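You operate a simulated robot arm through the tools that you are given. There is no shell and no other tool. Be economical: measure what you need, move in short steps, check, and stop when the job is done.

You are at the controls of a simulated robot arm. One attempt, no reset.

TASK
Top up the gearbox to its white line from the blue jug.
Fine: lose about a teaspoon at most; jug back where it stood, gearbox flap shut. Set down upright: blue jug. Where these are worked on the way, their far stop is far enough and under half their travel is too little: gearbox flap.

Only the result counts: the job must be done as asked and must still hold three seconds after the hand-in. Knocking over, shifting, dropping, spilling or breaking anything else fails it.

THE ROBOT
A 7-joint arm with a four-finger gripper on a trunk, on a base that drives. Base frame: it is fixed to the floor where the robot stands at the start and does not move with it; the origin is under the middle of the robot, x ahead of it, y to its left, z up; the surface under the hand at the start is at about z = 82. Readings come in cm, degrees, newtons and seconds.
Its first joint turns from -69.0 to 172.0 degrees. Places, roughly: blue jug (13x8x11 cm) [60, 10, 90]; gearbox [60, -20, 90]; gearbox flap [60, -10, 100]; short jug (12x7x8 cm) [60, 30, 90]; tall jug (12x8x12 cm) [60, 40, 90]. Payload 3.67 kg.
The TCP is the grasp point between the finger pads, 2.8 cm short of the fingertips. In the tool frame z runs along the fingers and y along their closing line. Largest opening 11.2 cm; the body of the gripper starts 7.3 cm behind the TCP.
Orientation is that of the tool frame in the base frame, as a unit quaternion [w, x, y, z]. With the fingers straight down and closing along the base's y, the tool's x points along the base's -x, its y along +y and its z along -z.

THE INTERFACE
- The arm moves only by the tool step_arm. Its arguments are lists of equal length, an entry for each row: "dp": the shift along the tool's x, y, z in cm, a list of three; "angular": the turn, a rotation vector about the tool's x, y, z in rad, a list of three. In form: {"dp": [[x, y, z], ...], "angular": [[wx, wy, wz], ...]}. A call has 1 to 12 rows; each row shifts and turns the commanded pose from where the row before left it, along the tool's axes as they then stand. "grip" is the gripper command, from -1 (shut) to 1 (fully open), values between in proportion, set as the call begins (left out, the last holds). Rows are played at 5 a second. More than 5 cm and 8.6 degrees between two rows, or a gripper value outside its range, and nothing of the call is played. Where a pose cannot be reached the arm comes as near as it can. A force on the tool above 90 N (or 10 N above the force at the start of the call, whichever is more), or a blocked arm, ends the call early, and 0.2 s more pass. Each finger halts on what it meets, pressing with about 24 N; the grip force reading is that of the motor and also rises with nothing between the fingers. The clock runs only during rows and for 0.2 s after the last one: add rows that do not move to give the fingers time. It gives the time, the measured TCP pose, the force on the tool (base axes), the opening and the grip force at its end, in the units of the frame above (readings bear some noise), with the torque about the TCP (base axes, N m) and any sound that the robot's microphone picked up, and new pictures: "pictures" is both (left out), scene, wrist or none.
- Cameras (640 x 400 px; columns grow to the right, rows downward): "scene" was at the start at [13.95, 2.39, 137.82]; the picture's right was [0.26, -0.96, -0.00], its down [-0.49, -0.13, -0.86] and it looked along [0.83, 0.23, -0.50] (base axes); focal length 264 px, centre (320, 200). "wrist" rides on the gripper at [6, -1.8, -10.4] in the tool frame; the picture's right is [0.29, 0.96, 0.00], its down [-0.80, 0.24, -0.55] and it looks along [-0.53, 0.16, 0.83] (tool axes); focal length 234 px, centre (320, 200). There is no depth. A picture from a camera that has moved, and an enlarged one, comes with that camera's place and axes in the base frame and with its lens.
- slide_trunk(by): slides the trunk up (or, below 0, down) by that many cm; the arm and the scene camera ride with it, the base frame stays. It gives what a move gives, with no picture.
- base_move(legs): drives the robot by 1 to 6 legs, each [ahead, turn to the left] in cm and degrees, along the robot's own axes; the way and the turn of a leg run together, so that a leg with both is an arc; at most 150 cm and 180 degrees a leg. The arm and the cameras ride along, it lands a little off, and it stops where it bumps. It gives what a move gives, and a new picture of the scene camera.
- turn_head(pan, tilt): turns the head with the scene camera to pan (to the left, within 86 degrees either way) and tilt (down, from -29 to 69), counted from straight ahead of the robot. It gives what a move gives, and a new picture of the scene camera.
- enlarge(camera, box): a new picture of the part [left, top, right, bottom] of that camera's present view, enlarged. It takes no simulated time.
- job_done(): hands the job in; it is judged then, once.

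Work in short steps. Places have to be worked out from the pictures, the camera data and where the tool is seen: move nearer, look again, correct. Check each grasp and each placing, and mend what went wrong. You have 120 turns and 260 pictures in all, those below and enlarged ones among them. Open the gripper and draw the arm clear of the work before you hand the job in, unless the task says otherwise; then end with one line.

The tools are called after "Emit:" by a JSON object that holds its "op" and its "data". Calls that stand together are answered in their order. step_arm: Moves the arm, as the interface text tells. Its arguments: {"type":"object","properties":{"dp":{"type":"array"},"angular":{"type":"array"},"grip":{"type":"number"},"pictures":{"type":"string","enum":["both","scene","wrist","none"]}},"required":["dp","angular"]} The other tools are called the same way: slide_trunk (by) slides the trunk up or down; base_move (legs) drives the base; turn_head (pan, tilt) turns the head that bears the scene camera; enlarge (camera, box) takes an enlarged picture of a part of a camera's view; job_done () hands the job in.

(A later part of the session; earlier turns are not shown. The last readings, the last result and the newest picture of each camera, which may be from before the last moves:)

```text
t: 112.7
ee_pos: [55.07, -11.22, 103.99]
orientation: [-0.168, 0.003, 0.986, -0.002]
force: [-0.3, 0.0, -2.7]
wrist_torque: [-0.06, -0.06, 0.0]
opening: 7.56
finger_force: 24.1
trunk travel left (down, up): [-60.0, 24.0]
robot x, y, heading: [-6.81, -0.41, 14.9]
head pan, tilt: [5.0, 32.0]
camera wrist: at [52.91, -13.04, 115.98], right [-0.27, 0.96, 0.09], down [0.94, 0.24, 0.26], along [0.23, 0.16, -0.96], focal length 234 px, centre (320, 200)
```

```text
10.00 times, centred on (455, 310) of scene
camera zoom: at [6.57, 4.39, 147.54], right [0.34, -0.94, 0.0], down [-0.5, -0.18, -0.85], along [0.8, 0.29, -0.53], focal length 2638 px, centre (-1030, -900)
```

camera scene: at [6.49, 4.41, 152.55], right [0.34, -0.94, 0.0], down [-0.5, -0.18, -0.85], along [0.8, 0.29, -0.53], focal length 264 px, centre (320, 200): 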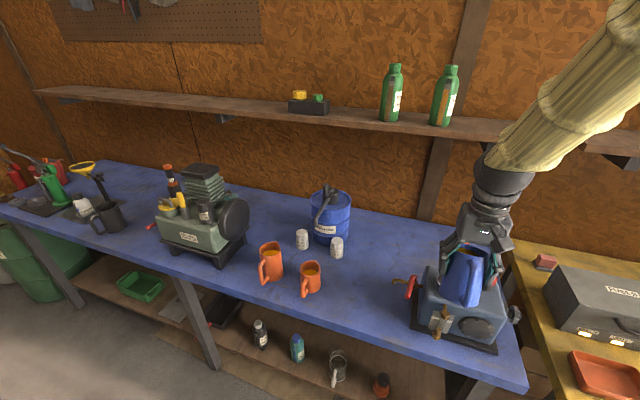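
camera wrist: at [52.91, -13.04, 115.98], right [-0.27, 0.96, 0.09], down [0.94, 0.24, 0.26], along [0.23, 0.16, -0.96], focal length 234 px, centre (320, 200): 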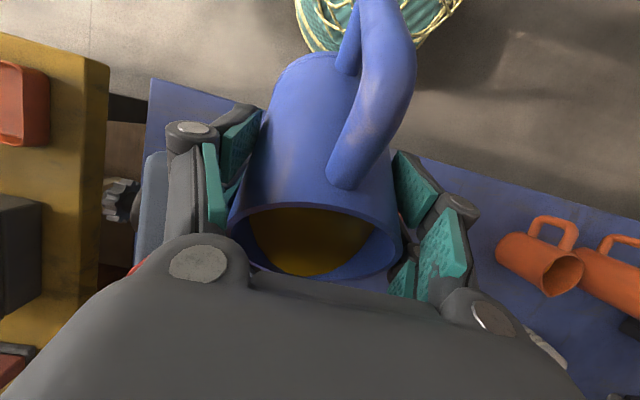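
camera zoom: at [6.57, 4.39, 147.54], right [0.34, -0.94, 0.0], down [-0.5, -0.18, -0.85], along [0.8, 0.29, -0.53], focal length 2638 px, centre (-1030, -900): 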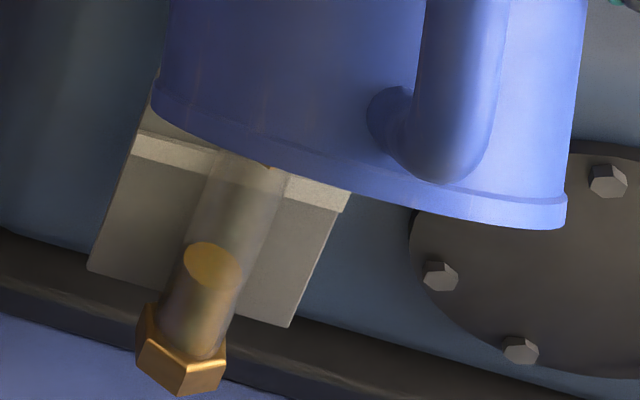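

The level is rising (about 87.0 to 87.6), with the target near 89.6. I continue tilting gently.

Emit:
{"op": "step_arm", "data": {"dp": [[0, 0, 0], [0, 0, 0], [0, 0, 0], [0, 0, 0], [0, 0, 0], [0, 0, 0], [0, 0, 0], [0, 0, 0]], "angular": [[0, 0.03, 0], [0, 0.03, 0], [0, 0, 0], [0, 0, 0], [0, 0, 0], [0, 0, 0], [0, 0, 0], [0, 0, 0]], "pictures": "none"}}

Emit:
{"op": "enlarge", "data": {"camera": "scene", "box": [435, 290, 475, 330]}}

Emit:
{"op": "enlarge", "data": {"camera": "scene", "box": [390, 220, 530, 350]}}

```text
t: 114.5
ee_pos: [54.97, -11.31, 104.04]
orientation: [-0.198, 0.003, 0.98, -0.001]
force: [-1.0, -1.5, -3.3]
wrist_torque: [0.0, -0.09, -0.03]
opening: 7.58
finger_force: 23.8
trunk travel left (down, up): [-60.0, 24.0]
robot x, y, heading: [-6.92, 0.12, 15.2]
head pan, tilt: [5.0, 32.0]
```

```text
10.00 times, centred on (455, 310) of scene
camera zoom: at [6.57, 4.39, 147.54], right [0.34, -0.94, 0.0], down [-0.5, -0.18, -0.85], along [0.8, 0.29, -0.53], focal length 2638 px, centre (-1030, -900)
```

zoom: 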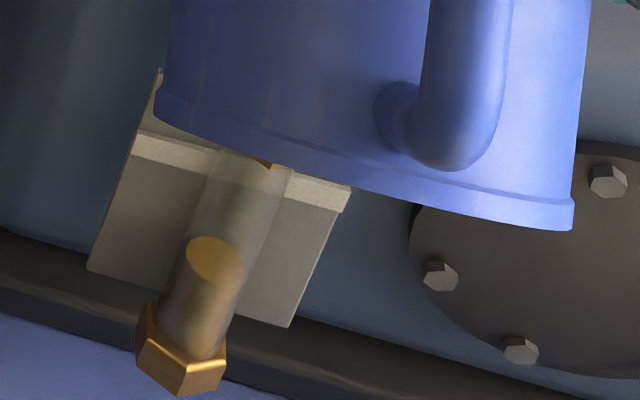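

```text
3.08 times, centred on (460, 285) of scene
camera zoom: at [6.57, 4.39, 147.54], right [0.34, -0.94, 0.0], down [-0.5, -0.18, -0.85], along [0.8, 0.29, -0.53], focal length 812 px, centre (-111, -62)
```

zoom: 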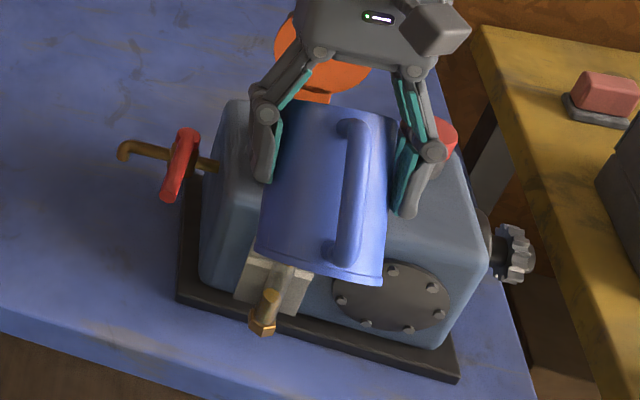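

Rising steadily with no spill visible. I tilt another 5° and hold.

Emit:
{"op": "step_arm", "data": {"dp": [[0, 0, 0], [0, 0, 0], [0, 0, 0], [0, 0, 0], [0, 0, 0], [0, 0, 0], [0, 0, 0], [0, 0, 0]], "angular": [[0, 0.03, 0], [0, 0.03, 0], [0, 0.03, 0], [0, 0, 0], [0, 0, 0], [0, 0, 0], [0, 0, 0], [0, 0, 0]], "pictures": "none"}}

Emit:
{"op": "enlarge", "data": {"camera": "scene", "box": [435, 290, 475, 330]}}

```text
t: 116.3
ee_pos: [55.2, -11.17, 103.98]
orientation: [-0.242, 0.003, 0.97, 0.0]
force: [0.4, 0.2, -3.9]
wrist_torque: [0.01, -0.03, 0.03]
opening: 7.54
finger_force: 24.0
trunk travel left (down, up): [-60.0, 24.0]
robot x, y, heading: [-6.62, 0.18, 15.1]
head pan, tilt: [5.0, 32.0]
```

```text
10.00 times, centred on (455, 310) of scene
camera zoom: at [6.56, 4.39, 147.54], right [0.34, -0.94, 0.0], down [-0.5, -0.18, -0.85], along [0.8, 0.29, -0.53], focal length 2638 px, centre (-1030, -900)
```

zoom: 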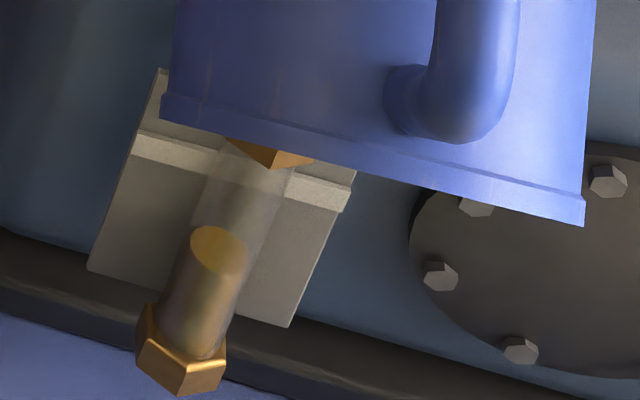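

Level centre is now at row 250, and I estimate the target at rows 195–208. I tilt 5° more.

Emit:
{"op": "step_arm", "data": {"dp": [[0, 0, 0], [0, 0, 0], [0, 0, 0], [0, 0, 0], [0, 0, 0], [0, 0, 0], [0, 0, 0], [0, 0, 0]], "angular": [[0, 0.03, 0], [0, 0.03, 0], [0, 0.03, 0], [0, 0, 0], [0, 0, 0], [0, 0, 0], [0, 0, 0], [0, 0, 0]], "pictures": "none"}}

Emit:
{"op": "enlarge", "data": {"camera": "scene", "box": [435, 290, 475, 330]}}

Emit:
{"op": "enlarge", "data": {"camera": "wrist", "box": [200, 170, 440, 300]}}

```text
t: 118.1
ee_pos: [55.21, -11.3, 104.12]
orientation: [-0.285, 0.002, 0.959, -0.001]
force: [0.8, 0.5, -2.7]
wrist_torque: [-0.02, -0.05, 0.0]
opening: 7.57
finger_force: 24.1
trunk travel left (down, up): [-60.0, 24.0]
robot x, y, heading: [-6.69, 0.08, 15.1]
head pan, tilt: [5.0, 32.0]
```

```text
10.00 times, centred on (455, 310) of scene
camera zoom: at [6.56, 4.39, 147.54], right [0.34, -0.94, 0.0], down [-0.5, -0.18, -0.85], along [0.8, 0.29, -0.53], focal length 2638 px, centre (-1030, -900)
```

zoom: 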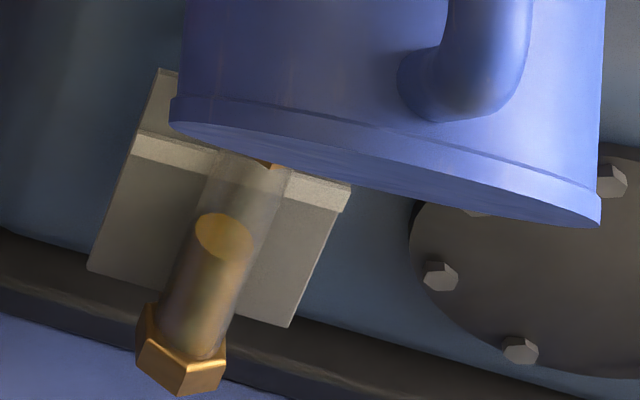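

```text
2.67 times, centred on (320, 235) of wrist
camera zoom: at [55.82, -13.15, 116.19], right [-0.24, 0.96, 0.15], down [0.97, 0.23, 0.03], along [-0.01, 0.16, -0.99], focal length 624 px, centre (320, 107)
```

zoom: 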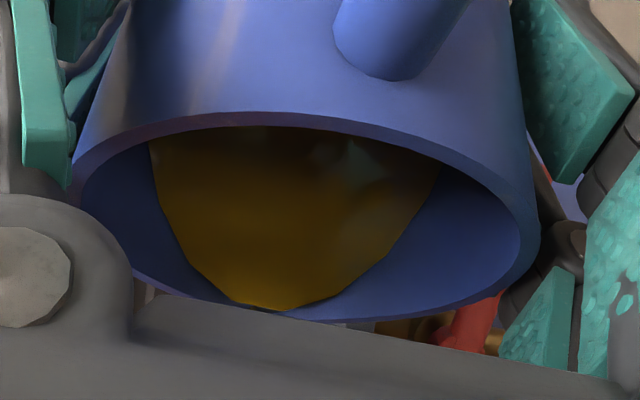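

Level row is 235. I tilt 3.5° more.

Emit:
{"op": "step_arm", "data": {"dp": [[0, 0, 0], [0, 0, 0], [0, 0, 0], [0, 0, 0], [0, 0, 0], [0, 0, 0], [0, 0, 0], [0, 0, 0]], "angular": [[0, 0.03, 0], [0, 0.03, 0], [0, 0, 0], [0, 0, 0], [0, 0, 0], [0, 0, 0], [0, 0, 0], [0, 0, 0]], "pictures": "none"}}

Emit:
{"op": "enlarge", "data": {"camera": "scene", "box": [435, 290, 475, 330]}}

```text
t: 119.9
ee_pos: [55.09, -11.22, 104.09]
orientation: [-0.314, 0.003, 0.949, 0.0]
force: [-0.2, -0.5, -3.1]
wrist_torque: [0.01, -0.08, -0.01]
opening: 7.55
finger_force: 24.4
trunk travel left (down, up): [-60.0, 24.0]
robot x, y, heading: [-6.53, 0.48, 15.2]
head pan, tilt: [5.0, 32.0]
```

```text
10.00 times, centred on (455, 310) of scene
camera zoom: at [6.57, 4.39, 147.54], right [0.34, -0.94, 0.0], down [-0.5, -0.18, -0.85], along [0.8, 0.29, -0.53], focal length 2638 px, centre (-1030, -900)
```

zoom: 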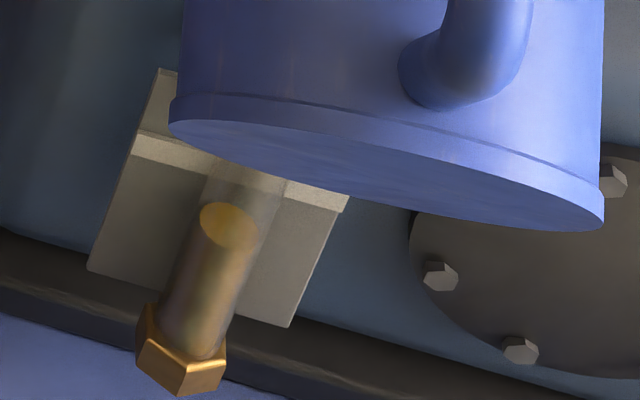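

The level is now close (row 227). I stop the flow, untilting to about 20° and raising, so I can read the glass from a lower viewpoint before adding more.

Emit:
{"op": "step_arm", "data": {"dp": [[0.2, 0, -0.4], [0.2, 0, -0.5], [0.1, 0, -0.6], [0.1, 0, -0.6], [0, 0, -0.6], [0, 0, -0.6], [0, 0, -0.6], [0, 0, 0]], "angular": [[0, -0.1, 0], [0, -0.1, 0], [0, -0.1, 0], [0, -0.1, 0], [0, -0.1, 0], [0, -0.1, 0], [0, -0.1, 0], [0, 0, 0]], "pictures": "wrist"}}

Emit:
{"op": "enlarge", "data": {"camera": "scene", "box": [435, 290, 475, 330]}}

Emit:
{"op": "enlarge", "data": {"camera": "scene", "box": [400, 200, 530, 350]}}

```text
t: 121.7
ee_pos: [55.96, -11.28, 107.79]
orientation: [0.03, 0.002, 1.0, -0.001]
force: [0.5, 0.2, -2.2]
wrist_torque: [0.0, 0.02, 0.04]
opening: 7.54
finger_force: 23.4
trunk travel left (down, up): [-60.0, 24.0]
robot x, y, heading: [-6.94, 0.02, 14.9]
head pan, tilt: [5.0, 32.0]
camera wrist: at [49.23, -13.08, 118.05], right [-0.28, 0.96, -0.02], down [0.76, 0.24, 0.6], along [0.58, 0.15, -0.8], focal length 234 px, centre (320, 200)
```

wrist: 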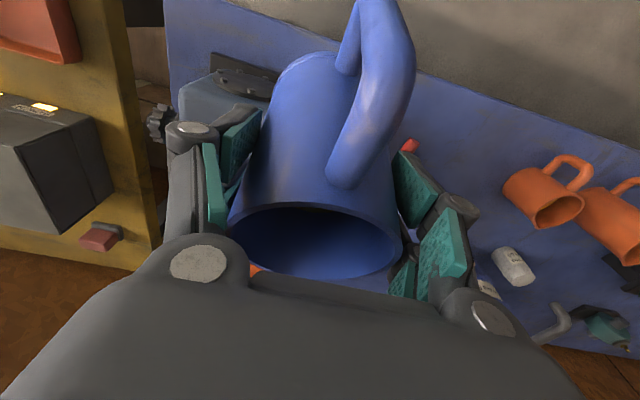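

```text
10.00 times, centred on (455, 310) of scene
camera zoom: at [6.65, 4.38, 147.53], right [0.34, -0.94, 0.0], down [-0.5, -0.18, -0.85], along [0.8, 0.29, -0.53], focal length 2638 px, centre (-1030, -900)
```

zoom: 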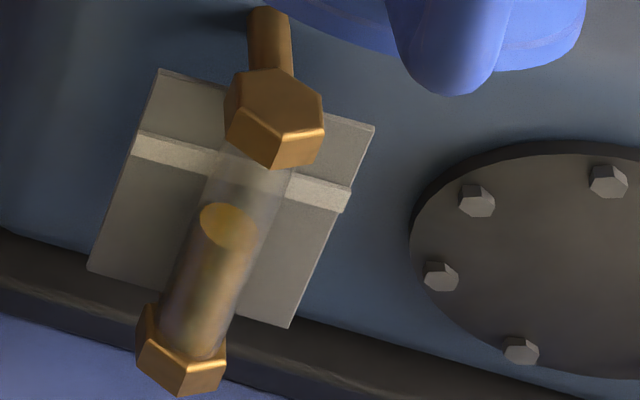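

```text
2.67 times, centred on (465, 275) of scene
camera zoom: at [6.65, 4.38, 147.53], right [0.34, -0.94, 0.0], down [-0.5, -0.18, -0.85], along [0.8, 0.29, -0.53], focal length 703 px, centre (-67, 0)
```

zoom: 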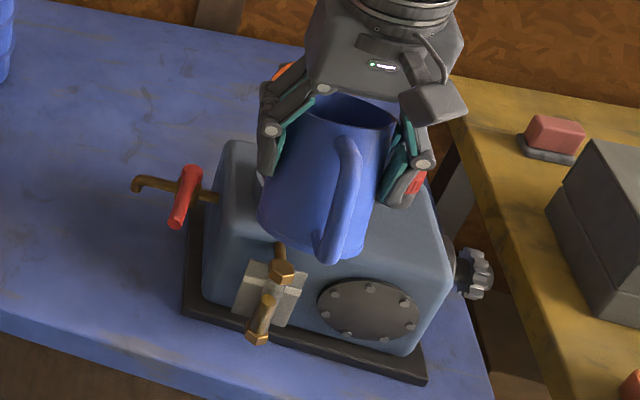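

No spill and the full glass is visible. To pin down the parallax between glass and plate I move the jug up and left, upright, then lower the trunk for a flatter view.

Emit:
{"op": "step_arm", "data": {"dp": [[0, 0, -2], [0, 0, -3], [0, 0, -3], [0, 0, -3], [0, 1.5, 0], [0, 2.5, 0], [0, 2.5, 0], [0, 2.5, 0], [0, 2.5, 0], [0, 2.5, 0], [0, 2.5, 0], [0, 1.5, 0]], "angular": [[0, 0, 0], [0, 0, 0], [0, 0, 0], [0, 0, 0], [0, -0.1, 0], [0, -0.1, 0], [0, -0.1, 0], [0, 0, 0], [0, 0, 0], [0, 0, 0], [0, 0, 0], [0, 0, 0]], "pictures": "none"}}

Emit:
{"op": "slide_trunk", "data": {"by": -20}}

Emit:
{"op": "turn_head", "data": {"pan": -10, "tilt": 30}}

```text
t: 124.5
ee_pos: [61.62, 3.85, 113.05]
orientation: [0.138, 0.025, 0.989, 0.036]
force: [0.8, -0.3, -2.5]
wrist_torque: [0.0, 0.01, 0.0]
opening: 7.53
finger_force: 24.2
out of reach, approached as far as the arm can: row 5, 6, 7, 8, 10
trunk travel left (down, up): [-60.0, 24.0]
robot x, y, heading: [-6.42, 0.3, 15.1]
head pan, tilt: [5.0, 32.0]
stopped in row 12: the arm was blocked; the commanded pose is now the measured one
```

```text
t: 126.2
ee_pos: [61.79, 4.61, 97.58]
orientation: [0.148, 0.023, 0.988, 0.046]
force: [-6.2, 23.5, 48.8]
wrist_torque: [-0.1, -0.39, 0.11]
opening: 10.35
finger_force: 23.9
trunk travel left (down, up): [-43.1, 40.9]
robot x, y, heading: [-6.94, 0.42, 15.5]
head pan, tilt: [5.0, 32.0]
stopped: the force on the tool passed its limit at 135 N (the readings are from after the stop); the commanded pose is now the measured one
```

```text
t: 126.9
ee_pos: [61.31, 4.59, 97.29]
orientation: [0.146, 0.022, 0.988, 0.043]
force: [-13.1, 26.0, 62.2]
wrist_torque: [-0.4, -0.47, 0.09]
opening: 10.41
finger_force: 24.5
trunk travel left (down, up): [-43.1, 40.9]
robot x, y, heading: [-6.97, 0.07, 14.9]
head pan, tilt: [-10.0, 30.0]
camera scene: at [4.85, 6.42, 130.18], right [0.55, -0.84, 0.0], down [-0.48, -0.32, -0.82], along [0.68, 0.45, -0.58], focal length 264 px, centre (320, 200)
```

scene: 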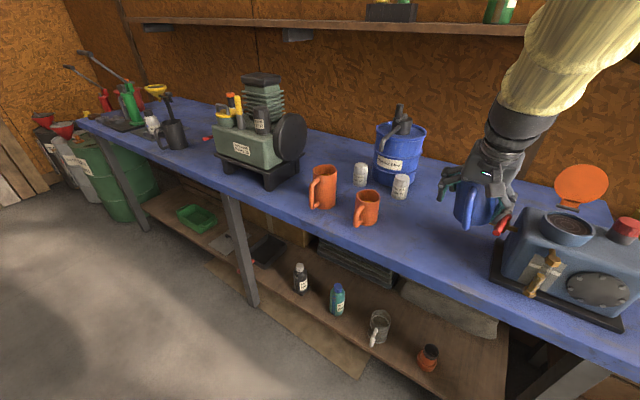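

My batched trunk move went wrong: the arm had stopped short and the jug came down on the tap area. I raise the trunk gently at once and look.

Emit:
{"op": "slide_trunk", "data": {"by": 1.5}}

Emit:
{"op": "enlarge", "data": {"camera": "scene", "box": [420, 120, 640, 330]}}

Emit:
{"op": "enlarge", "data": {"camera": "wrist", "box": [0, 0, 640, 400]}}

```text
t: 127.6
ee_pos: [61.8, 4.39, 98.09]
orientation: [0.141, 0.022, 0.989, 0.041]
force: [-2.6, -3.1, 8.8]
wrist_torque: [-0.33, 0.04, -0.08]
opening: 9.55
finger_force: 23.9
trunk travel left (down, up): [-44.6, 39.4]
robot x, y, heading: [-6.54, 0.02, 15.0]
head pan, tilt: [-10.0, 30.0]
```

```text
1.90 times, centred on (530, 225) of scene
camera zoom: at [5.4, 6.22, 131.75], right [0.55, -0.84, 0.0], down [-0.47, -0.31, -0.83], along [0.69, 0.45, -0.56], focal length 502 px, centre (-80, 152)
```

zoom: 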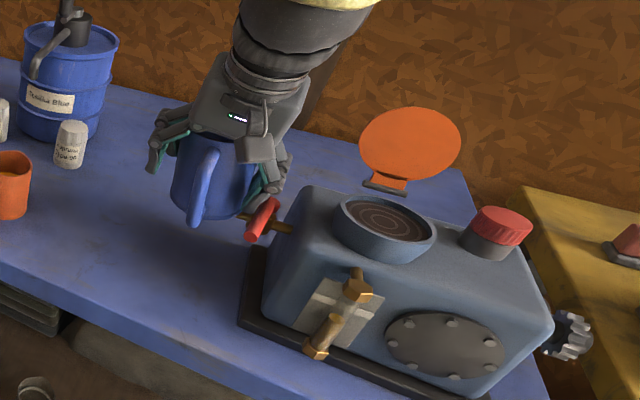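

```text
1.00 times, centred on (320, 200) of wrist (not enlarged: the box is as wide or as high as the picture)
camera zoom: at [52.95, 1.94, 106.37], right [-0.24, 0.97, 0.0], down [0.62, 0.15, 0.77], along [0.75, 0.19, -0.64], focal length 234 px, centre (320, 200)
```

zoom: 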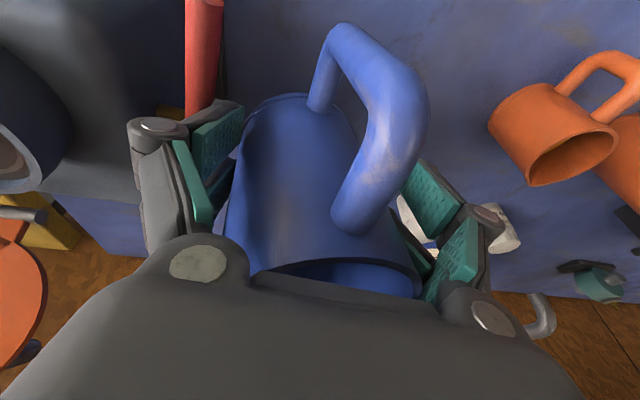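

The jug rests on the tap's spout, the handle lever looks unchanged, and no oil is out. I keep raising slowly so the pads close back on it.

Emit:
{"op": "slide_trunk", "data": {"by": 0.6}}

Emit:
{"op": "slide_trunk", "data": {"by": 0.6}}

Emit:
{"op": "enlarge", "data": {"camera": "scene", "box": [420, 120, 640, 330]}}

```text
t: 128.1
ee_pos: [61.79, 4.29, 98.92]
orientation: [0.142, 0.023, 0.989, 0.043]
force: [-5.0, -3.4, 9.8]
wrist_torque: [-0.44, 0.13, -0.12]
opening: 8.57
finger_force: 24.0
trunk travel left (down, up): [-45.2, 38.8]
robot x, y, heading: [-7.06, 0.58, 15.2]
head pan, tilt: [-10.0, 30.0]
```

```text
t: 128.7
ee_pos: [61.69, 4.38, 99.64]
orientation: [0.142, 0.023, 0.989, 0.043]
force: [-3.2, -0.5, 7.0]
wrist_torque: [-0.41, 0.07, -0.13]
opening: 7.99
finger_force: 24.1
trunk travel left (down, up): [-45.8, 38.2]
robot x, y, heading: [-7.12, -0.03, 15.1]
head pan, tilt: [-10.0, 30.0]
```

```text
1.90 times, centred on (530, 225) of scene
camera zoom: at [5.43, 6.23, 133.08], right [0.55, -0.84, 0.0], down [-0.47, -0.3, -0.83], along [0.7, 0.45, -0.56], focal length 502 px, centre (-80, 152)
```

zoom: 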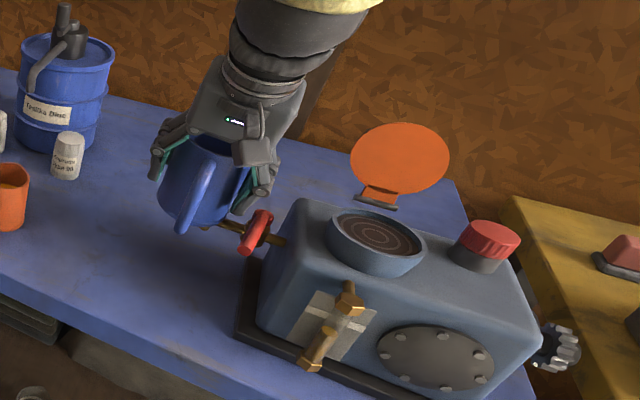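

The jug leans a bit in the grip, but the oil is deep inside. I continue raising.

Emit:
{"op": "slide_trunk", "data": {"by": 0.8}}

Emit:
{"op": "slide_trunk", "data": {"by": 1.5}}

Emit:
{"op": "enlarge", "data": {"camera": "scene", "box": [420, 120, 640, 330]}}

Emit:
{"op": "enlarge", "data": {"camera": "wrist", "box": [180, 0, 500, 310]}}

```text
t: 129.2
ee_pos: [61.83, 4.33, 100.26]
orientation: [0.142, 0.023, 0.989, 0.043]
force: [0.3, 0.0, -2.4]
wrist_torque: [0.02, 0.03, 0.0]
opening: 7.56
finger_force: 24.3
trunk travel left (down, up): [-46.6, 37.4]
robot x, y, heading: [-6.98, 0.14, 15.3]
head pan, tilt: [-10.0, 30.0]
```

```text
t: 129.9
ee_pos: [61.78, 4.43, 101.83]
orientation: [0.142, 0.024, 0.989, 0.043]
force: [0.4, -0.3, -2.5]
wrist_torque: [0.01, 0.05, 0.04]
opening: 7.55
finger_force: 23.7
trunk travel left (down, up): [-48.1, 35.9]
robot x, y, heading: [-6.97, 0.02, 14.9]
head pan, tilt: [-10.0, 30.0]
```

```text
1.90 times, centred on (530, 225) of scene
camera zoom: at [5.55, 6.25, 135.39], right [0.55, -0.84, 0.0], down [-0.46, -0.3, -0.83], along [0.7, 0.46, -0.55], focal length 502 px, centre (-80, 152)
```

zoom: 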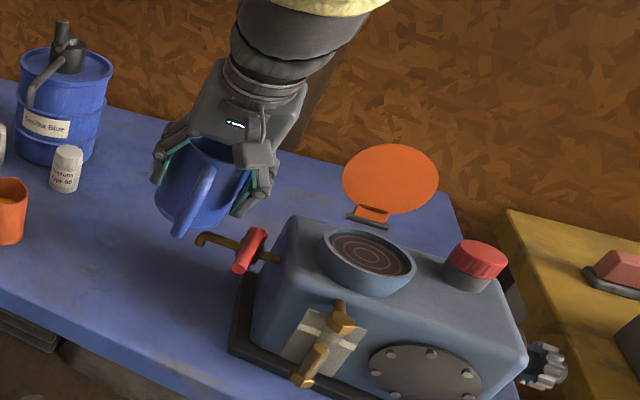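

```text
1.29 times, centred on (340, 155) of wrist
camera zoom: at [53.07, 2.03, 110.0], right [-0.24, 0.97, 0.01], down [0.62, 0.15, 0.77], along [0.75, 0.19, -0.63], focal length 302 px, centre (294, 258)
```

zoom: 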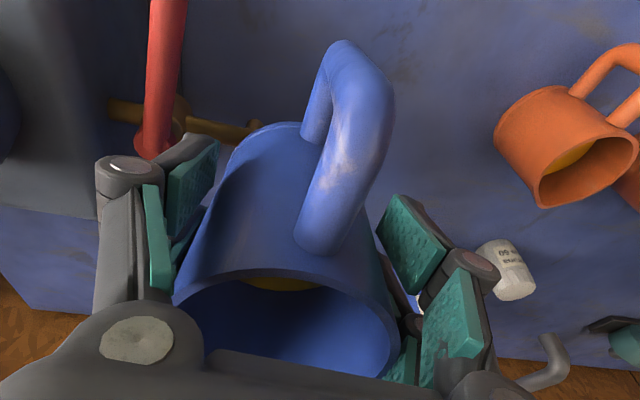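

Held again (2.5 N), tap lever unchanged, no oil out. From this lower camera I read the glass.

Emit:
{"op": "enlarge", "data": {"camera": "scene", "box": [560, 265, 625, 325]}}

```text
6.67 times, centred on (592, 295) of scene
camera zoom: at [5.55, 6.25, 135.39], right [0.55, -0.84, 0.0], down [-0.46, -0.3, -0.83], along [0.7, 0.46, -0.55], focal length 1758 px, centre (-1497, -433)
```

zoom: 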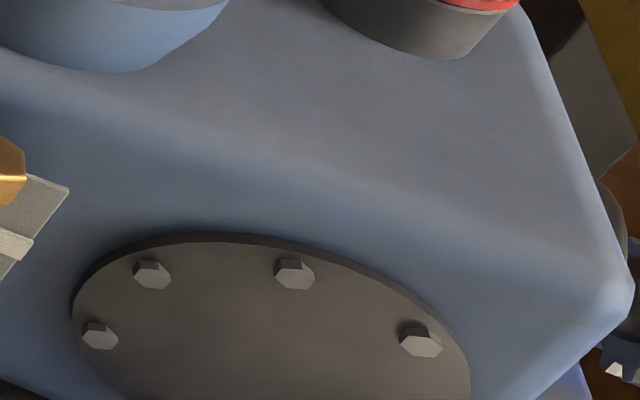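

Wrong box; I aim at the glass.

Emit:
{"op": "enlarge", "data": {"camera": "scene", "box": [510, 273, 558, 323]}}

```text
8.00 times, centred on (534, 298) of scene
camera zoom: at [5.55, 6.25, 135.39], right [0.55, -0.84, 0.0], down [-0.46, -0.3, -0.83], along [0.7, 0.46, -0.55], focal length 2110 px, centre (-1392, -584)
```

zoom: 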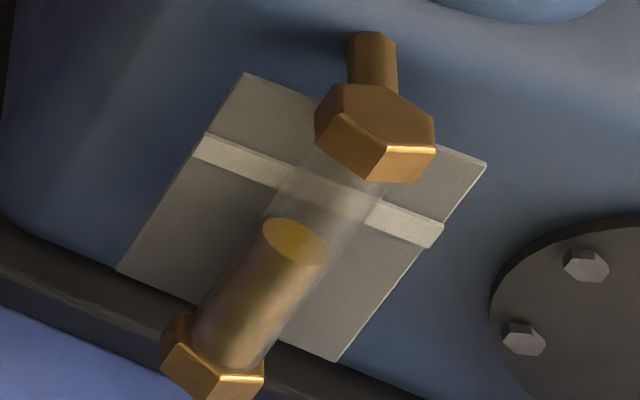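

Triangulating both views: the tube stands about 0.7 cm before the plate and the level is still about 1.2 cm below the line. The jug sits in the grip as before, pitched about 10°. I raise and carry it back over the cup.

Emit:
{"op": "slide_trunk", "data": {"by": 12}}

Emit:
{"op": "step_arm", "data": {"dp": [[0, 0, 0], [0, 0, 0], [0.4, -1, -0.1], [0.75, -2.1, -0.2], [0.85, -2.3, -0.25], [0.85, -2.3, -0.25], [0.85, -2.3, -0.25], [0.85, -2.3, -0.25], [0.75, -2.1, -0.2], [0.4, -1, -0.1], [0, 0, 0]], "angular": [[0.039, 0, -0.03], [0.039, 0, -0.03], [0, 0, 0], [0, 0, 0], [0, 0, 0], [0, 0, 0], [0, 0, 0], [0, 0, 0], [0, 0, 0], [0, 0, 0], [0, 0, 0]], "pictures": "both"}}

```text
t: 131.4
ee_pos: [61.9, 4.43, 113.74]
orientation: [0.142, 0.023, 0.989, 0.043]
force: [1.0, -0.1, -3.4]
wrist_torque: [-0.03, 0.02, 0.02]
opening: 7.54
finger_force: 24.0
trunk travel left (down, up): [-60.1, 23.9]
robot x, y, heading: [-7.09, -0.08, 14.9]
head pan, tilt: [-10.0, 30.0]
```

```text
t: 133.8
ee_pos: [56.11, -11.78, 112.45]
orientation: [0.124, 0.013, 0.991, 0.041]
force: [0.2, 0.6, -2.1]
wrist_torque: [-0.02, 0.06, -0.06]
opening: 7.55
finger_force: 23.8
trunk travel left (down, up): [-60.1, 23.9]
robot x, y, heading: [-7.12, 0.01, 15.0]
head pan, tilt: [-10.0, 30.0]
camera scene: at [5.12, 6.75, 147.24], right [0.61, -0.8, 0.0], down [-0.45, -0.34, -0.82], along [0.65, 0.5, -0.57], focal length 264 px, centre (320, 200)
camera wrist: at [47.56, -14.21, 121.1], right [-0.26, 0.96, 0.01], down [0.64, 0.17, 0.75], along [0.72, 0.2, -0.66], focal length 234 px, centre (320, 200)
```

scene: 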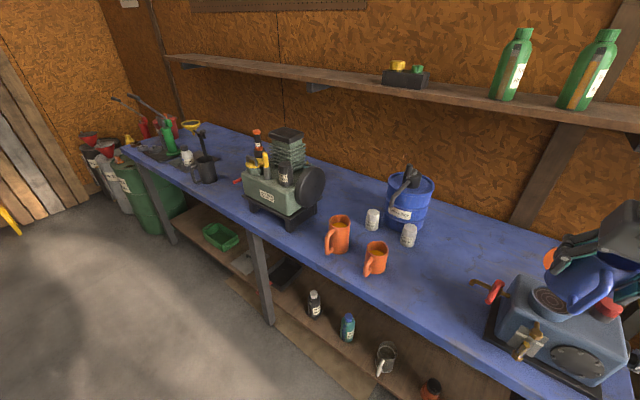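
wrist: 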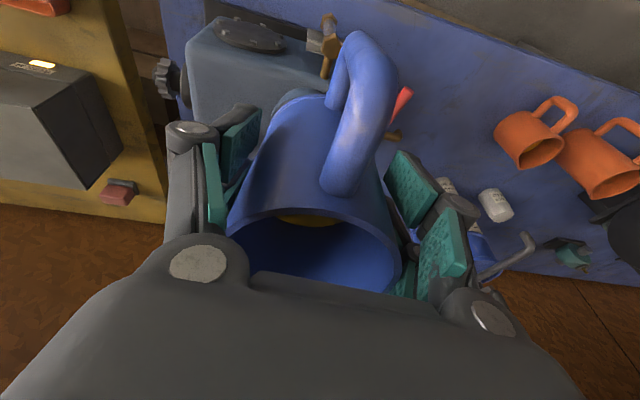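

The head got pushed aside again by the arm, so I return it to the pan that worked, then square the hand.

Emit:
{"op": "turn_head", "data": {"pan": 6, "tilt": 32}}

Emit:
{"op": "step_arm", "data": {"dp": [[0.2, 0.2, 0], [0.2, 0.2, 0], [0, 0, 0]], "angular": [[0.038, 0, -0.018], [0.038, 0, -0.018], [0, 0, 0]], "pictures": "both"}}

Emit:
{"op": "enlarge", "data": {"camera": "scene", "box": [390, 180, 530, 350]}}

```text
t: 134.6
ee_pos: [56.07, -11.75, 112.47]
orientation: [0.124, 0.014, 0.991, 0.04]
force: [1.5, -0.3, -2.2]
wrist_torque: [-0.01, 0.01, 0.01]
opening: 7.55
finger_force: 24.1
trunk travel left (down, up): [-60.1, 23.9]
robot x, y, heading: [-6.7, 0.0, 15.1]
head pan, tilt: [6.0, 32.0]
camera scene: at [5.08, 6.81, 147.28], right [0.61, -0.79, 0.0], down [-0.45, -0.35, -0.83], along [0.65, 0.51, -0.56], focal length 264 px, centre (320, 200)
```

scene: 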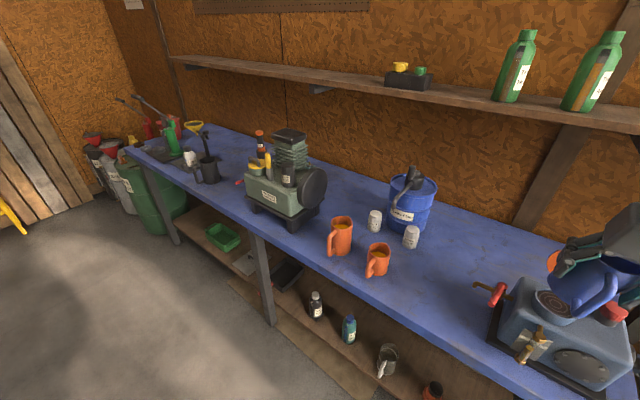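

```text
t: 135.4
ee_pos: [56.16, -11.67, 111.7]
orientation: [0.122, 0.001, 0.993, 0.002]
force: [0.1, -0.3, -3.0]
wrist_torque: [0.0, 0.0, 0.01]
opening: 7.53
finger_force: 24.0
out of reach, approached as far as the arm can: row 1, 2
trunk travel left (down, up): [-60.1, 23.9]
robot x, y, heading: [-7.22, 0.37, 14.9]
head pan, tilt: [6.0, 32.0]
camera scene: at [5.07, 6.83, 147.32], right [0.62, -0.79, 0.0], down [-0.44, -0.35, -0.83], along [0.65, 0.51, -0.56], focal length 264 px, centre (320, 200)
camera wrist: at [47.75, -13.48, 120.63], right [-0.28, 0.96, -0.06], down [0.64, 0.23, 0.73], along [0.72, 0.16, -0.68], focal length 234 px, centre (320, 200)
```

scene: 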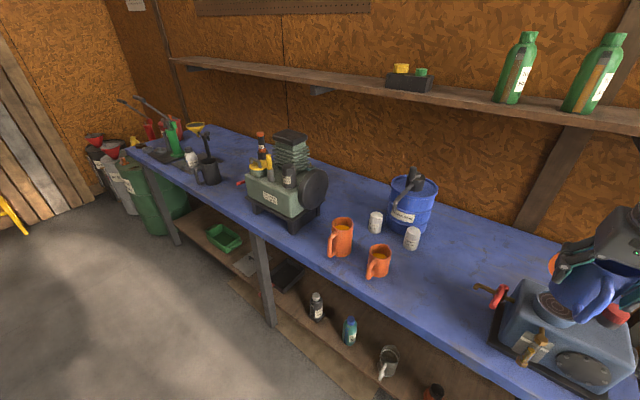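
wrist: 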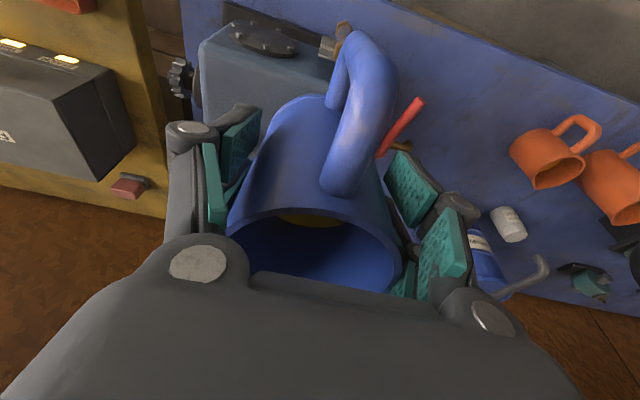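

```text
2.35 times, centred on (460, 265) of scene
camera zoom: at [5.07, 6.83, 147.32], right [0.62, -0.79, 0.0], down [-0.44, -0.35, -0.83], along [0.65, 0.51, -0.56], focal length 621 px, centre (-9, 47)
```

zoom: 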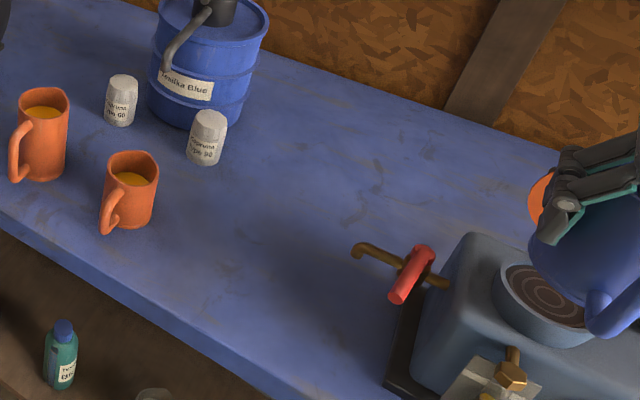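

The head stays pinned, but this side view usefully shows the cup, jug and glass together. I tilt to about 25° at height.

Emit:
{"op": "step_arm", "data": {"dp": [[0.1, 0.1, 0], [0.1, 0.1, 0], [0.1, 0.1, 0], [0.1, 0.1, 0], [0, 0, 0], [0, 0, 0], [0, 0, 0]], "angular": [[0, 0.08, 0], [0, 0.08, 0], [0, 0.08, 0], [0, 0.08, 0], [0, 0.08, 0], [0, 0.08, 0], [0, 0, 0]], "pictures": "scene"}}

Emit:
{"op": "enlarge", "data": {"camera": "scene", "box": [460, 200, 640, 390]}}

```text
t: 137.0
ee_pos: [55.67, -10.44, 113.11]
orientation: [-0.096, -0.003, 0.994, -0.044]
force: [-0.1, -0.1, -2.4]
wrist_torque: [0.01, 0.01, -0.04]
opening: 7.52
finger_force: 24.3
trunk travel left (down, up): [-60.1, 23.9]
robot x, y, heading: [-7.19, 0.42, 15.2]
head pan, tilt: [6.0, 32.0]
camera scene: at [6.38, 4.66, 147.65], right [0.36, -0.93, 0.0], down [-0.49, -0.19, -0.85], along [0.79, 0.31, -0.53], focal length 264 px, centre (320, 200)
```

scene: 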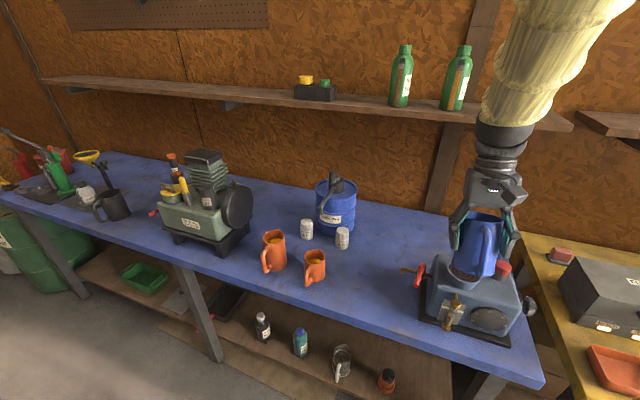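

```text
2.11 times, centred on (550, 295) of scene
camera zoom: at [6.38, 4.66, 147.65], right [0.36, -0.93, 0.0], down [-0.49, -0.19, -0.85], along [0.79, 0.31, -0.53], focal length 555 px, centre (-164, 0)
```

zoom: 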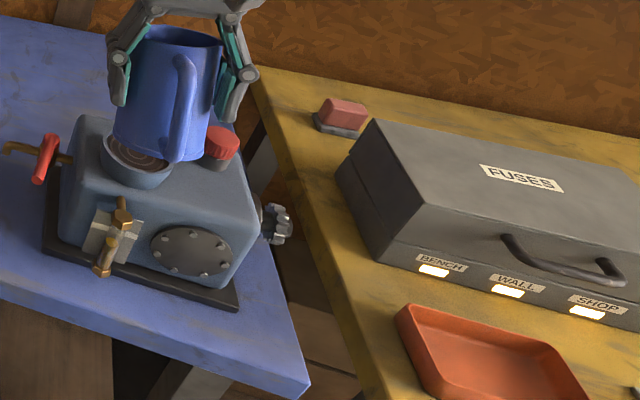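

The head is free again with the proven view. I remove the 5° roll and align y, still at height.

Emit:
{"op": "step_arm", "data": {"dp": [[0, -0.35, 0], [0, -0.35, 0], [0, 0, 0]], "angular": [[-0.044, 0, 0], [-0.044, 0, 0], [0, 0, 0]], "pictures": "none"}}

Emit:
{"op": "enlarge", "data": {"camera": "scene", "box": [400, 190, 540, 350]}}

```text
t: 137.8
ee_pos: [55.69, -11.11, 113.14]
orientation: [-0.096, 0.0, 0.995, 0.0]
force: [-1.0, -0.1, -2.0]
wrist_torque: [0.0, -0.04, 0.01]
opening: 7.56
finger_force: 23.5
trunk travel left (down, up): [-60.1, 23.9]
robot x, y, heading: [-7.41, 0.32, 14.9]
head pan, tilt: [6.0, 32.0]
```

```text
2.50 times, centred on (470, 270) of scene
camera zoom: at [6.44, 4.66, 147.64], right [0.36, -0.93, 0.0], down [-0.49, -0.19, -0.85], along [0.79, 0.31, -0.53], focal length 659 px, centre (-55, 25)
```

zoom: 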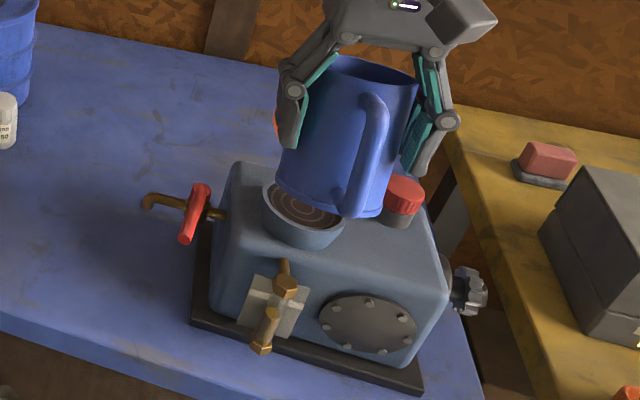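

Aligned over the cup axis. The oil will not flow before about 55° now, so I tilt to about 45° at height and then lower.

Emit:
{"op": "step_arm", "data": {"dp": [[0, 0, 0], [0, 0, 0], [0, 0, 0], [0, 0, 0], [0, 0, 0], [0, 0, 0]], "angular": [[0, 0.08, 0], [0, 0.08, 0], [0, 0.08, 0], [0, 0.08, 0], [0, 0.08, 0], [0, 0, 0]], "pictures": "wrist"}}

Emit:
{"op": "enlarge", "data": {"camera": "scene", "box": [400, 190, 540, 350]}}

```text
t: 139.2
ee_pos: [55.6, -11.11, 113.03]
orientation: [-0.291, 0.0, 0.957, 0.0]
force: [0.2, 0.3, -2.3]
wrist_torque: [0.0, -0.04, 0.01]
opening: 7.53
finger_force: 23.1
trunk travel left (down, up): [-60.1, 23.9]
robot x, y, heading: [-7.07, -0.03, 15.1]
head pan, tilt: [6.0, 32.0]
camera wrist: at [56.49, -12.93, 125.27], right [-0.24, 0.96, 0.16], down [0.97, 0.24, 0.01], along [-0.02, 0.16, -0.99], focal length 234 px, centre (320, 200)
```

wrist: 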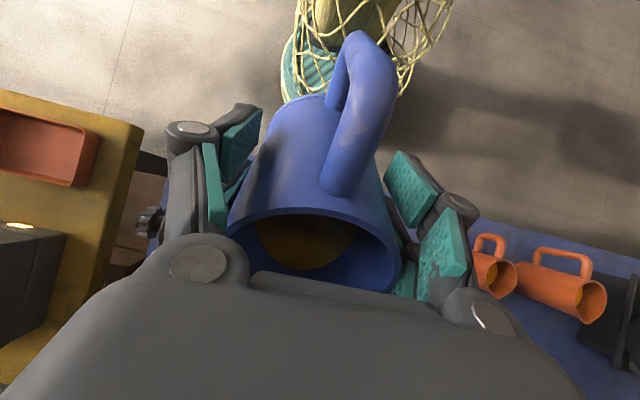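

```text
2.50 times, centred on (470, 270) of scene
camera zoom: at [6.38, 4.63, 147.65], right [0.36, -0.93, 0.0], down [-0.49, -0.19, -0.85], along [0.79, 0.31, -0.53], focal length 659 px, centre (-55, 25)
```

zoom: 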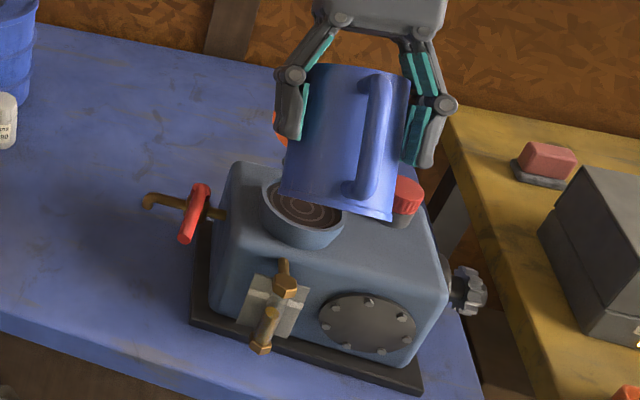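

Tilt works freely (hand 34° past vertical). I lower 9 cm so the lip sits about 4 cm above the cup.

Emit:
{"op": "slide_trunk", "data": {"by": -9}}

Emit:
{"op": "enlarge", "data": {"camera": "scene", "box": [400, 180, 540, 350]}}

Emit:
{"op": "enlarge", "data": {"camera": "wrist", "box": [200, 170, 440, 300]}}

```text
t: 140.4
ee_pos: [55.57, -10.94, 104.24]
orientation: [-0.292, 0.0, 0.956, 0.0]
force: [-11.7, 4.2, 6.4]
wrist_torque: [0.22, 0.4, 0.08]
opening: 7.54
finger_force: 24.5
trunk travel left (down, up): [-51.1, 32.9]
robot x, y, heading: [-6.96, 0.08, 15.1]
head pan, tilt: [6.0, 32.0]
```

```text
2.35 times, centred on (470, 265) of scene
camera zoom: at [6.26, 4.65, 138.68], right [0.36, -0.93, 0.0], down [-0.49, -0.19, -0.85], along [0.79, 0.31, -0.53], focal length 621 px, centre (-33, 47)
```

zoom: 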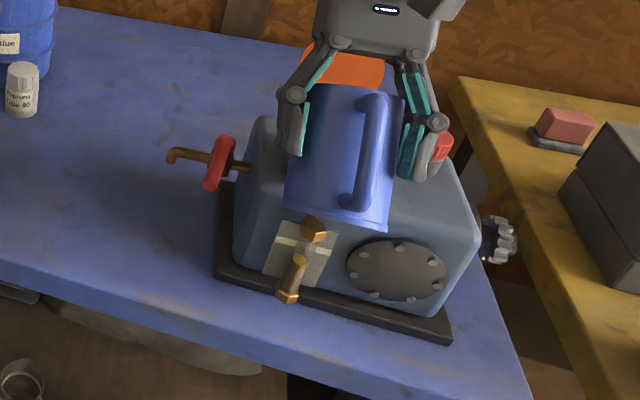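

```text
2.67 times, centred on (320, 235) of wrist
camera zoom: at [56.34, -12.9, 116.34], right [-0.24, 0.96, 0.16], down [0.97, 0.24, 0.01], along [-0.02, 0.16, -0.99], focal length 624 px, centre (320, 107)
```

zoom: 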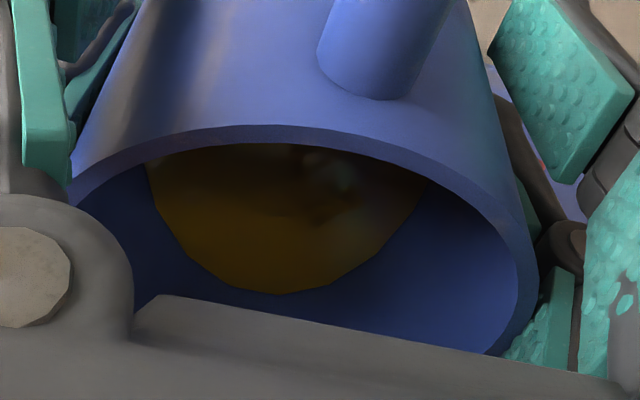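

There is a light contact (12 N backwards), probably the jug wall on the cup rim. I back off 0.8 cm and raise slightly.

Emit:
{"op": "slide_trunk", "data": {"by": 0.6}}

Emit:
{"op": "step_arm", "data": {"dp": [[0.6, -0.2, 0.4], [0, 0, 0]], "angular": [[0, 0, 0], [0, 0, 0]], "pictures": "none"}}

Emit:
{"op": "enlarge", "data": {"camera": "scene", "box": [420, 190, 520, 320]}}

```text
t: 141.0
ee_pos: [55.79, -11.04, 104.73]
orientation: [-0.291, 0.001, 0.957, 0.001]
force: [-0.5, -0.5, -3.2]
wrist_torque: [0.01, 0.0, 0.01]
opening: 7.53
finger_force: 23.5
trunk travel left (down, up): [-51.7, 32.3]
robot x, y, heading: [-6.93, 0.02, 15.0]
head pan, tilt: [6.0, 32.0]
```

```text
t: 141.6
ee_pos: [54.99, -11.27, 104.6]
orientation: [-0.292, -0.001, 0.956, -0.001]
force: [0.2, -0.2, -2.7]
wrist_torque: [0.03, 0.01, 0.01]
opening: 7.52
finger_force: 23.7
trunk travel left (down, up): [-51.7, 32.3]
robot x, y, heading: [-6.89, 0.05, 15.2]
head pan, tilt: [6.0, 32.0]
```

```text
3.08 times, centred on (470, 255) of scene
camera zoom: at [6.49, 4.61, 139.24], right [0.36, -0.93, 0.0], down [-0.49, -0.19, -0.85], along [0.79, 0.31, -0.53], focal length 812 px, centre (-142, 31)
```

zoom: 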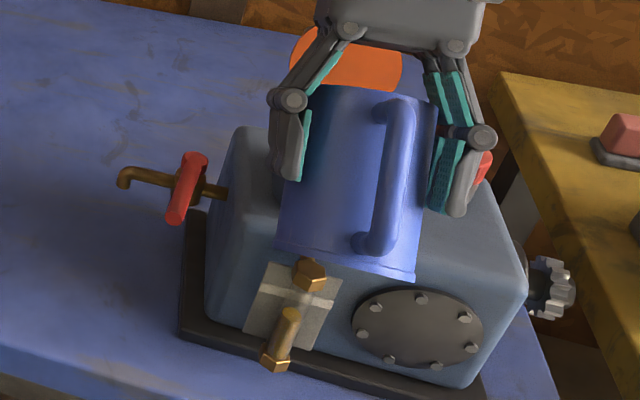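

Free again with the glass fully visible. I tilt 10° more to the flow point and read the glass.

Emit:
{"op": "step_arm", "data": {"dp": [[0, 0, 0], [0, 0, 0], [0, 0, 0], [0, 0, 0], [0, 0, 0], [0, 0, 0], [0, 0, 0]], "angular": [[0, 0.05, 0], [0, 0.05, 0], [0, 0.04, 0], [0, 0.04, 0], [0, 0, 0], [0, 0, 0], [0, 0, 0]], "pictures": "none"}}

Emit:
{"op": "enlarge", "data": {"camera": "scene", "box": [441, 268, 481, 310]}}

Emit:
{"op": "enlarge", "data": {"camera": "wrist", "box": [200, 170, 440, 300]}}

```text
t: 143.2
ee_pos: [54.95, -11.18, 104.65]
orientation: [-0.376, 0.001, 0.927, 0.001]
force: [0.4, 1.2, -3.4]
wrist_torque: [0.01, -0.02, 0.02]
opening: 7.55
finger_force: 24.0
trunk travel left (down, up): [-51.7, 32.3]
robot x, y, heading: [-7.11, -0.04, 15.2]
head pan, tilt: [6.0, 32.0]
```

```text
9.52 times, centred on (461, 289) of scene
camera zoom: at [6.46, 4.6, 139.24], right [0.36, -0.93, 0.0], down [-0.49, -0.19, -0.85], along [0.79, 0.31, -0.53], focal length 2512 px, centre (-1023, -648)
```

zoom: 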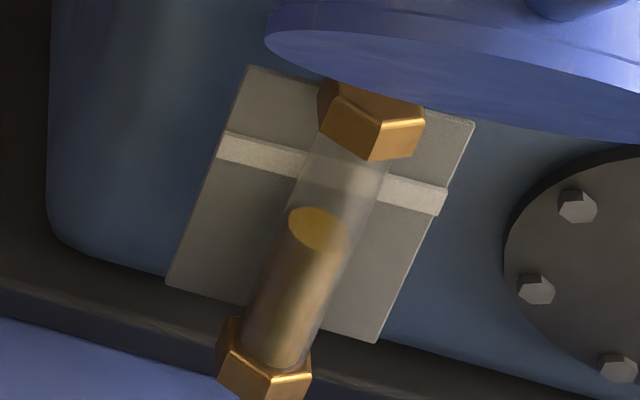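

```text
2.67 times, centred on (320, 235) of wrist
camera zoom: at [57.9, -13.15, 116.46], right [-0.21, 0.96, 0.2], down [0.96, 0.24, -0.16], along [-0.2, 0.16, -0.97], focal length 624 px, centre (320, 107)
```

zoom: 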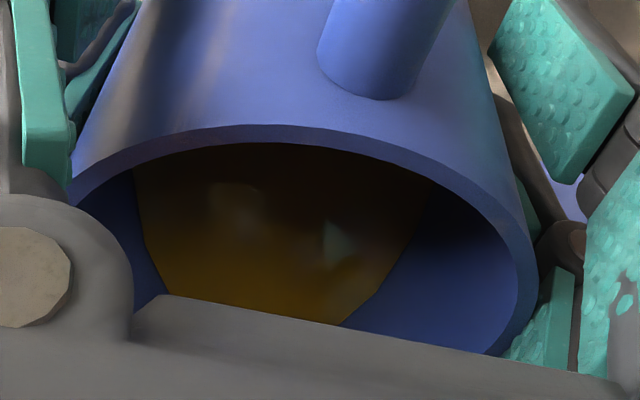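

From this viewpoint the level centre is at row 228, and the target is row 198 (1.1 cm more). I continue tilting 3.5° and hold.

Emit:
{"op": "step_arm", "data": {"dp": [[0, 0, 0], [0, 0, 0], [0, 0, 0], [0, 0, 0], [0, 0, 0], [0, 0, 0], [0, 0, 0]], "angular": [[0, 0.04, 0], [0, 0.04, 0], [0, 0, 0], [0, 0, 0], [0, 0, 0], [0, 0, 0], [0, 0, 0]], "pictures": "none"}}

Emit:
{"op": "enlarge", "data": {"camera": "scene", "box": [441, 268, 481, 310]}}

```text
t: 144.8
ee_pos: [55.16, -11.26, 104.69]
orientation: [-0.413, 0.0, 0.911, 0.0]
force: [-0.9, 0.8, -2.3]
wrist_torque: [0.04, 0.0, 0.03]
opening: 7.54
finger_force: 23.3
trunk travel left (down, up): [-51.7, 32.3]
robot x, y, heading: [-7.11, 0.26, 15.0]
head pan, tilt: [6.0, 32.0]
```

```text
9.52 times, centred on (461, 289) of scene
camera zoom: at [6.46, 4.6, 139.24], right [0.36, -0.93, 0.0], down [-0.49, -0.19, -0.85], along [0.79, 0.31, -0.53], focal length 2512 px, centre (-1023, -648)
```

zoom: 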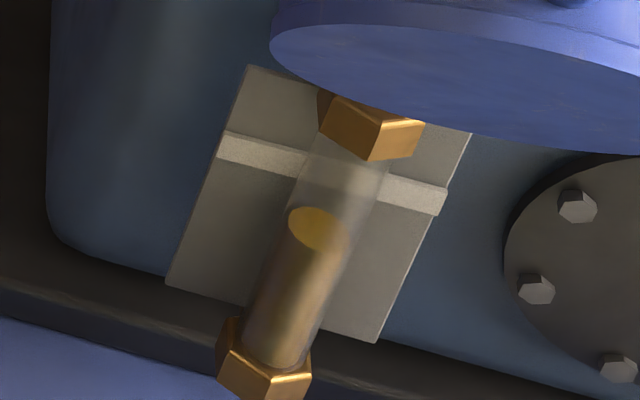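

No flow yet. I tilt 4.6° more and check the lip.

Emit:
{"op": "step_arm", "data": {"dp": [[0, 0, 0], [0, 0, 0], [0, 0, 0], [0, 0, 0], [0, 0, 0], [0, 0, 0], [0, 0, 0]], "angular": [[0, 0.04, 0], [0, 0.04, 0], [0, 0, 0], [0, 0, 0], [0, 0, 0], [0, 0, 0], [0, 0, 0]], "pictures": "wrist"}}

Emit:
{"op": "enlarge", "data": {"camera": "scene", "box": [441, 268, 481, 310]}}

```text
t: 146.4
ee_pos: [54.92, -11.2, 104.67]
orientation: [-0.449, 0.0, 0.893, 0.0]
force: [-0.9, -0.1, -2.7]
wrist_torque: [0.02, -0.01, -0.01]
opening: 7.53
finger_force: 24.3
trunk travel left (down, up): [-51.7, 32.3]
robot x, y, heading: [-6.92, 0.23, 14.9]
head pan, tilt: [6.0, 32.0]
camera wrist: at [59.72, -13.17, 115.85], right [-0.17, 0.96, 0.23], down [0.92, 0.24, -0.31], along [-0.35, 0.16, -0.92], focal length 234 px, centre (320, 200)
```

wrist: 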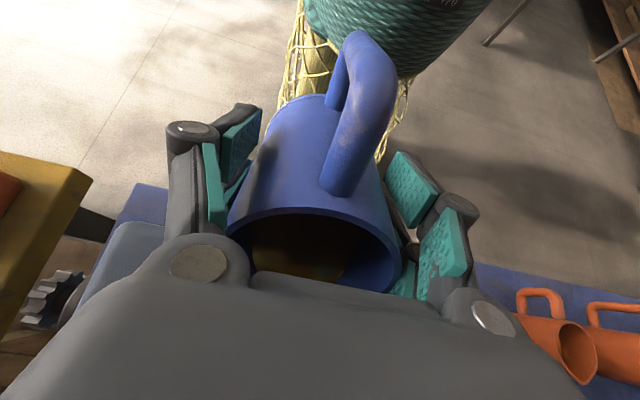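

```text
9.52 times, centred on (461, 289) of scene
camera zoom: at [6.46, 4.6, 139.24], right [0.36, -0.93, 0.0], down [-0.49, -0.19, -0.85], along [0.79, 0.31, -0.53], focal length 2512 px, centre (-1023, -648)
```

zoom: 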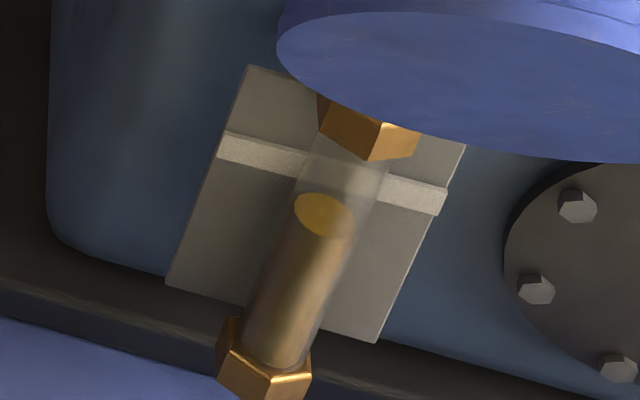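

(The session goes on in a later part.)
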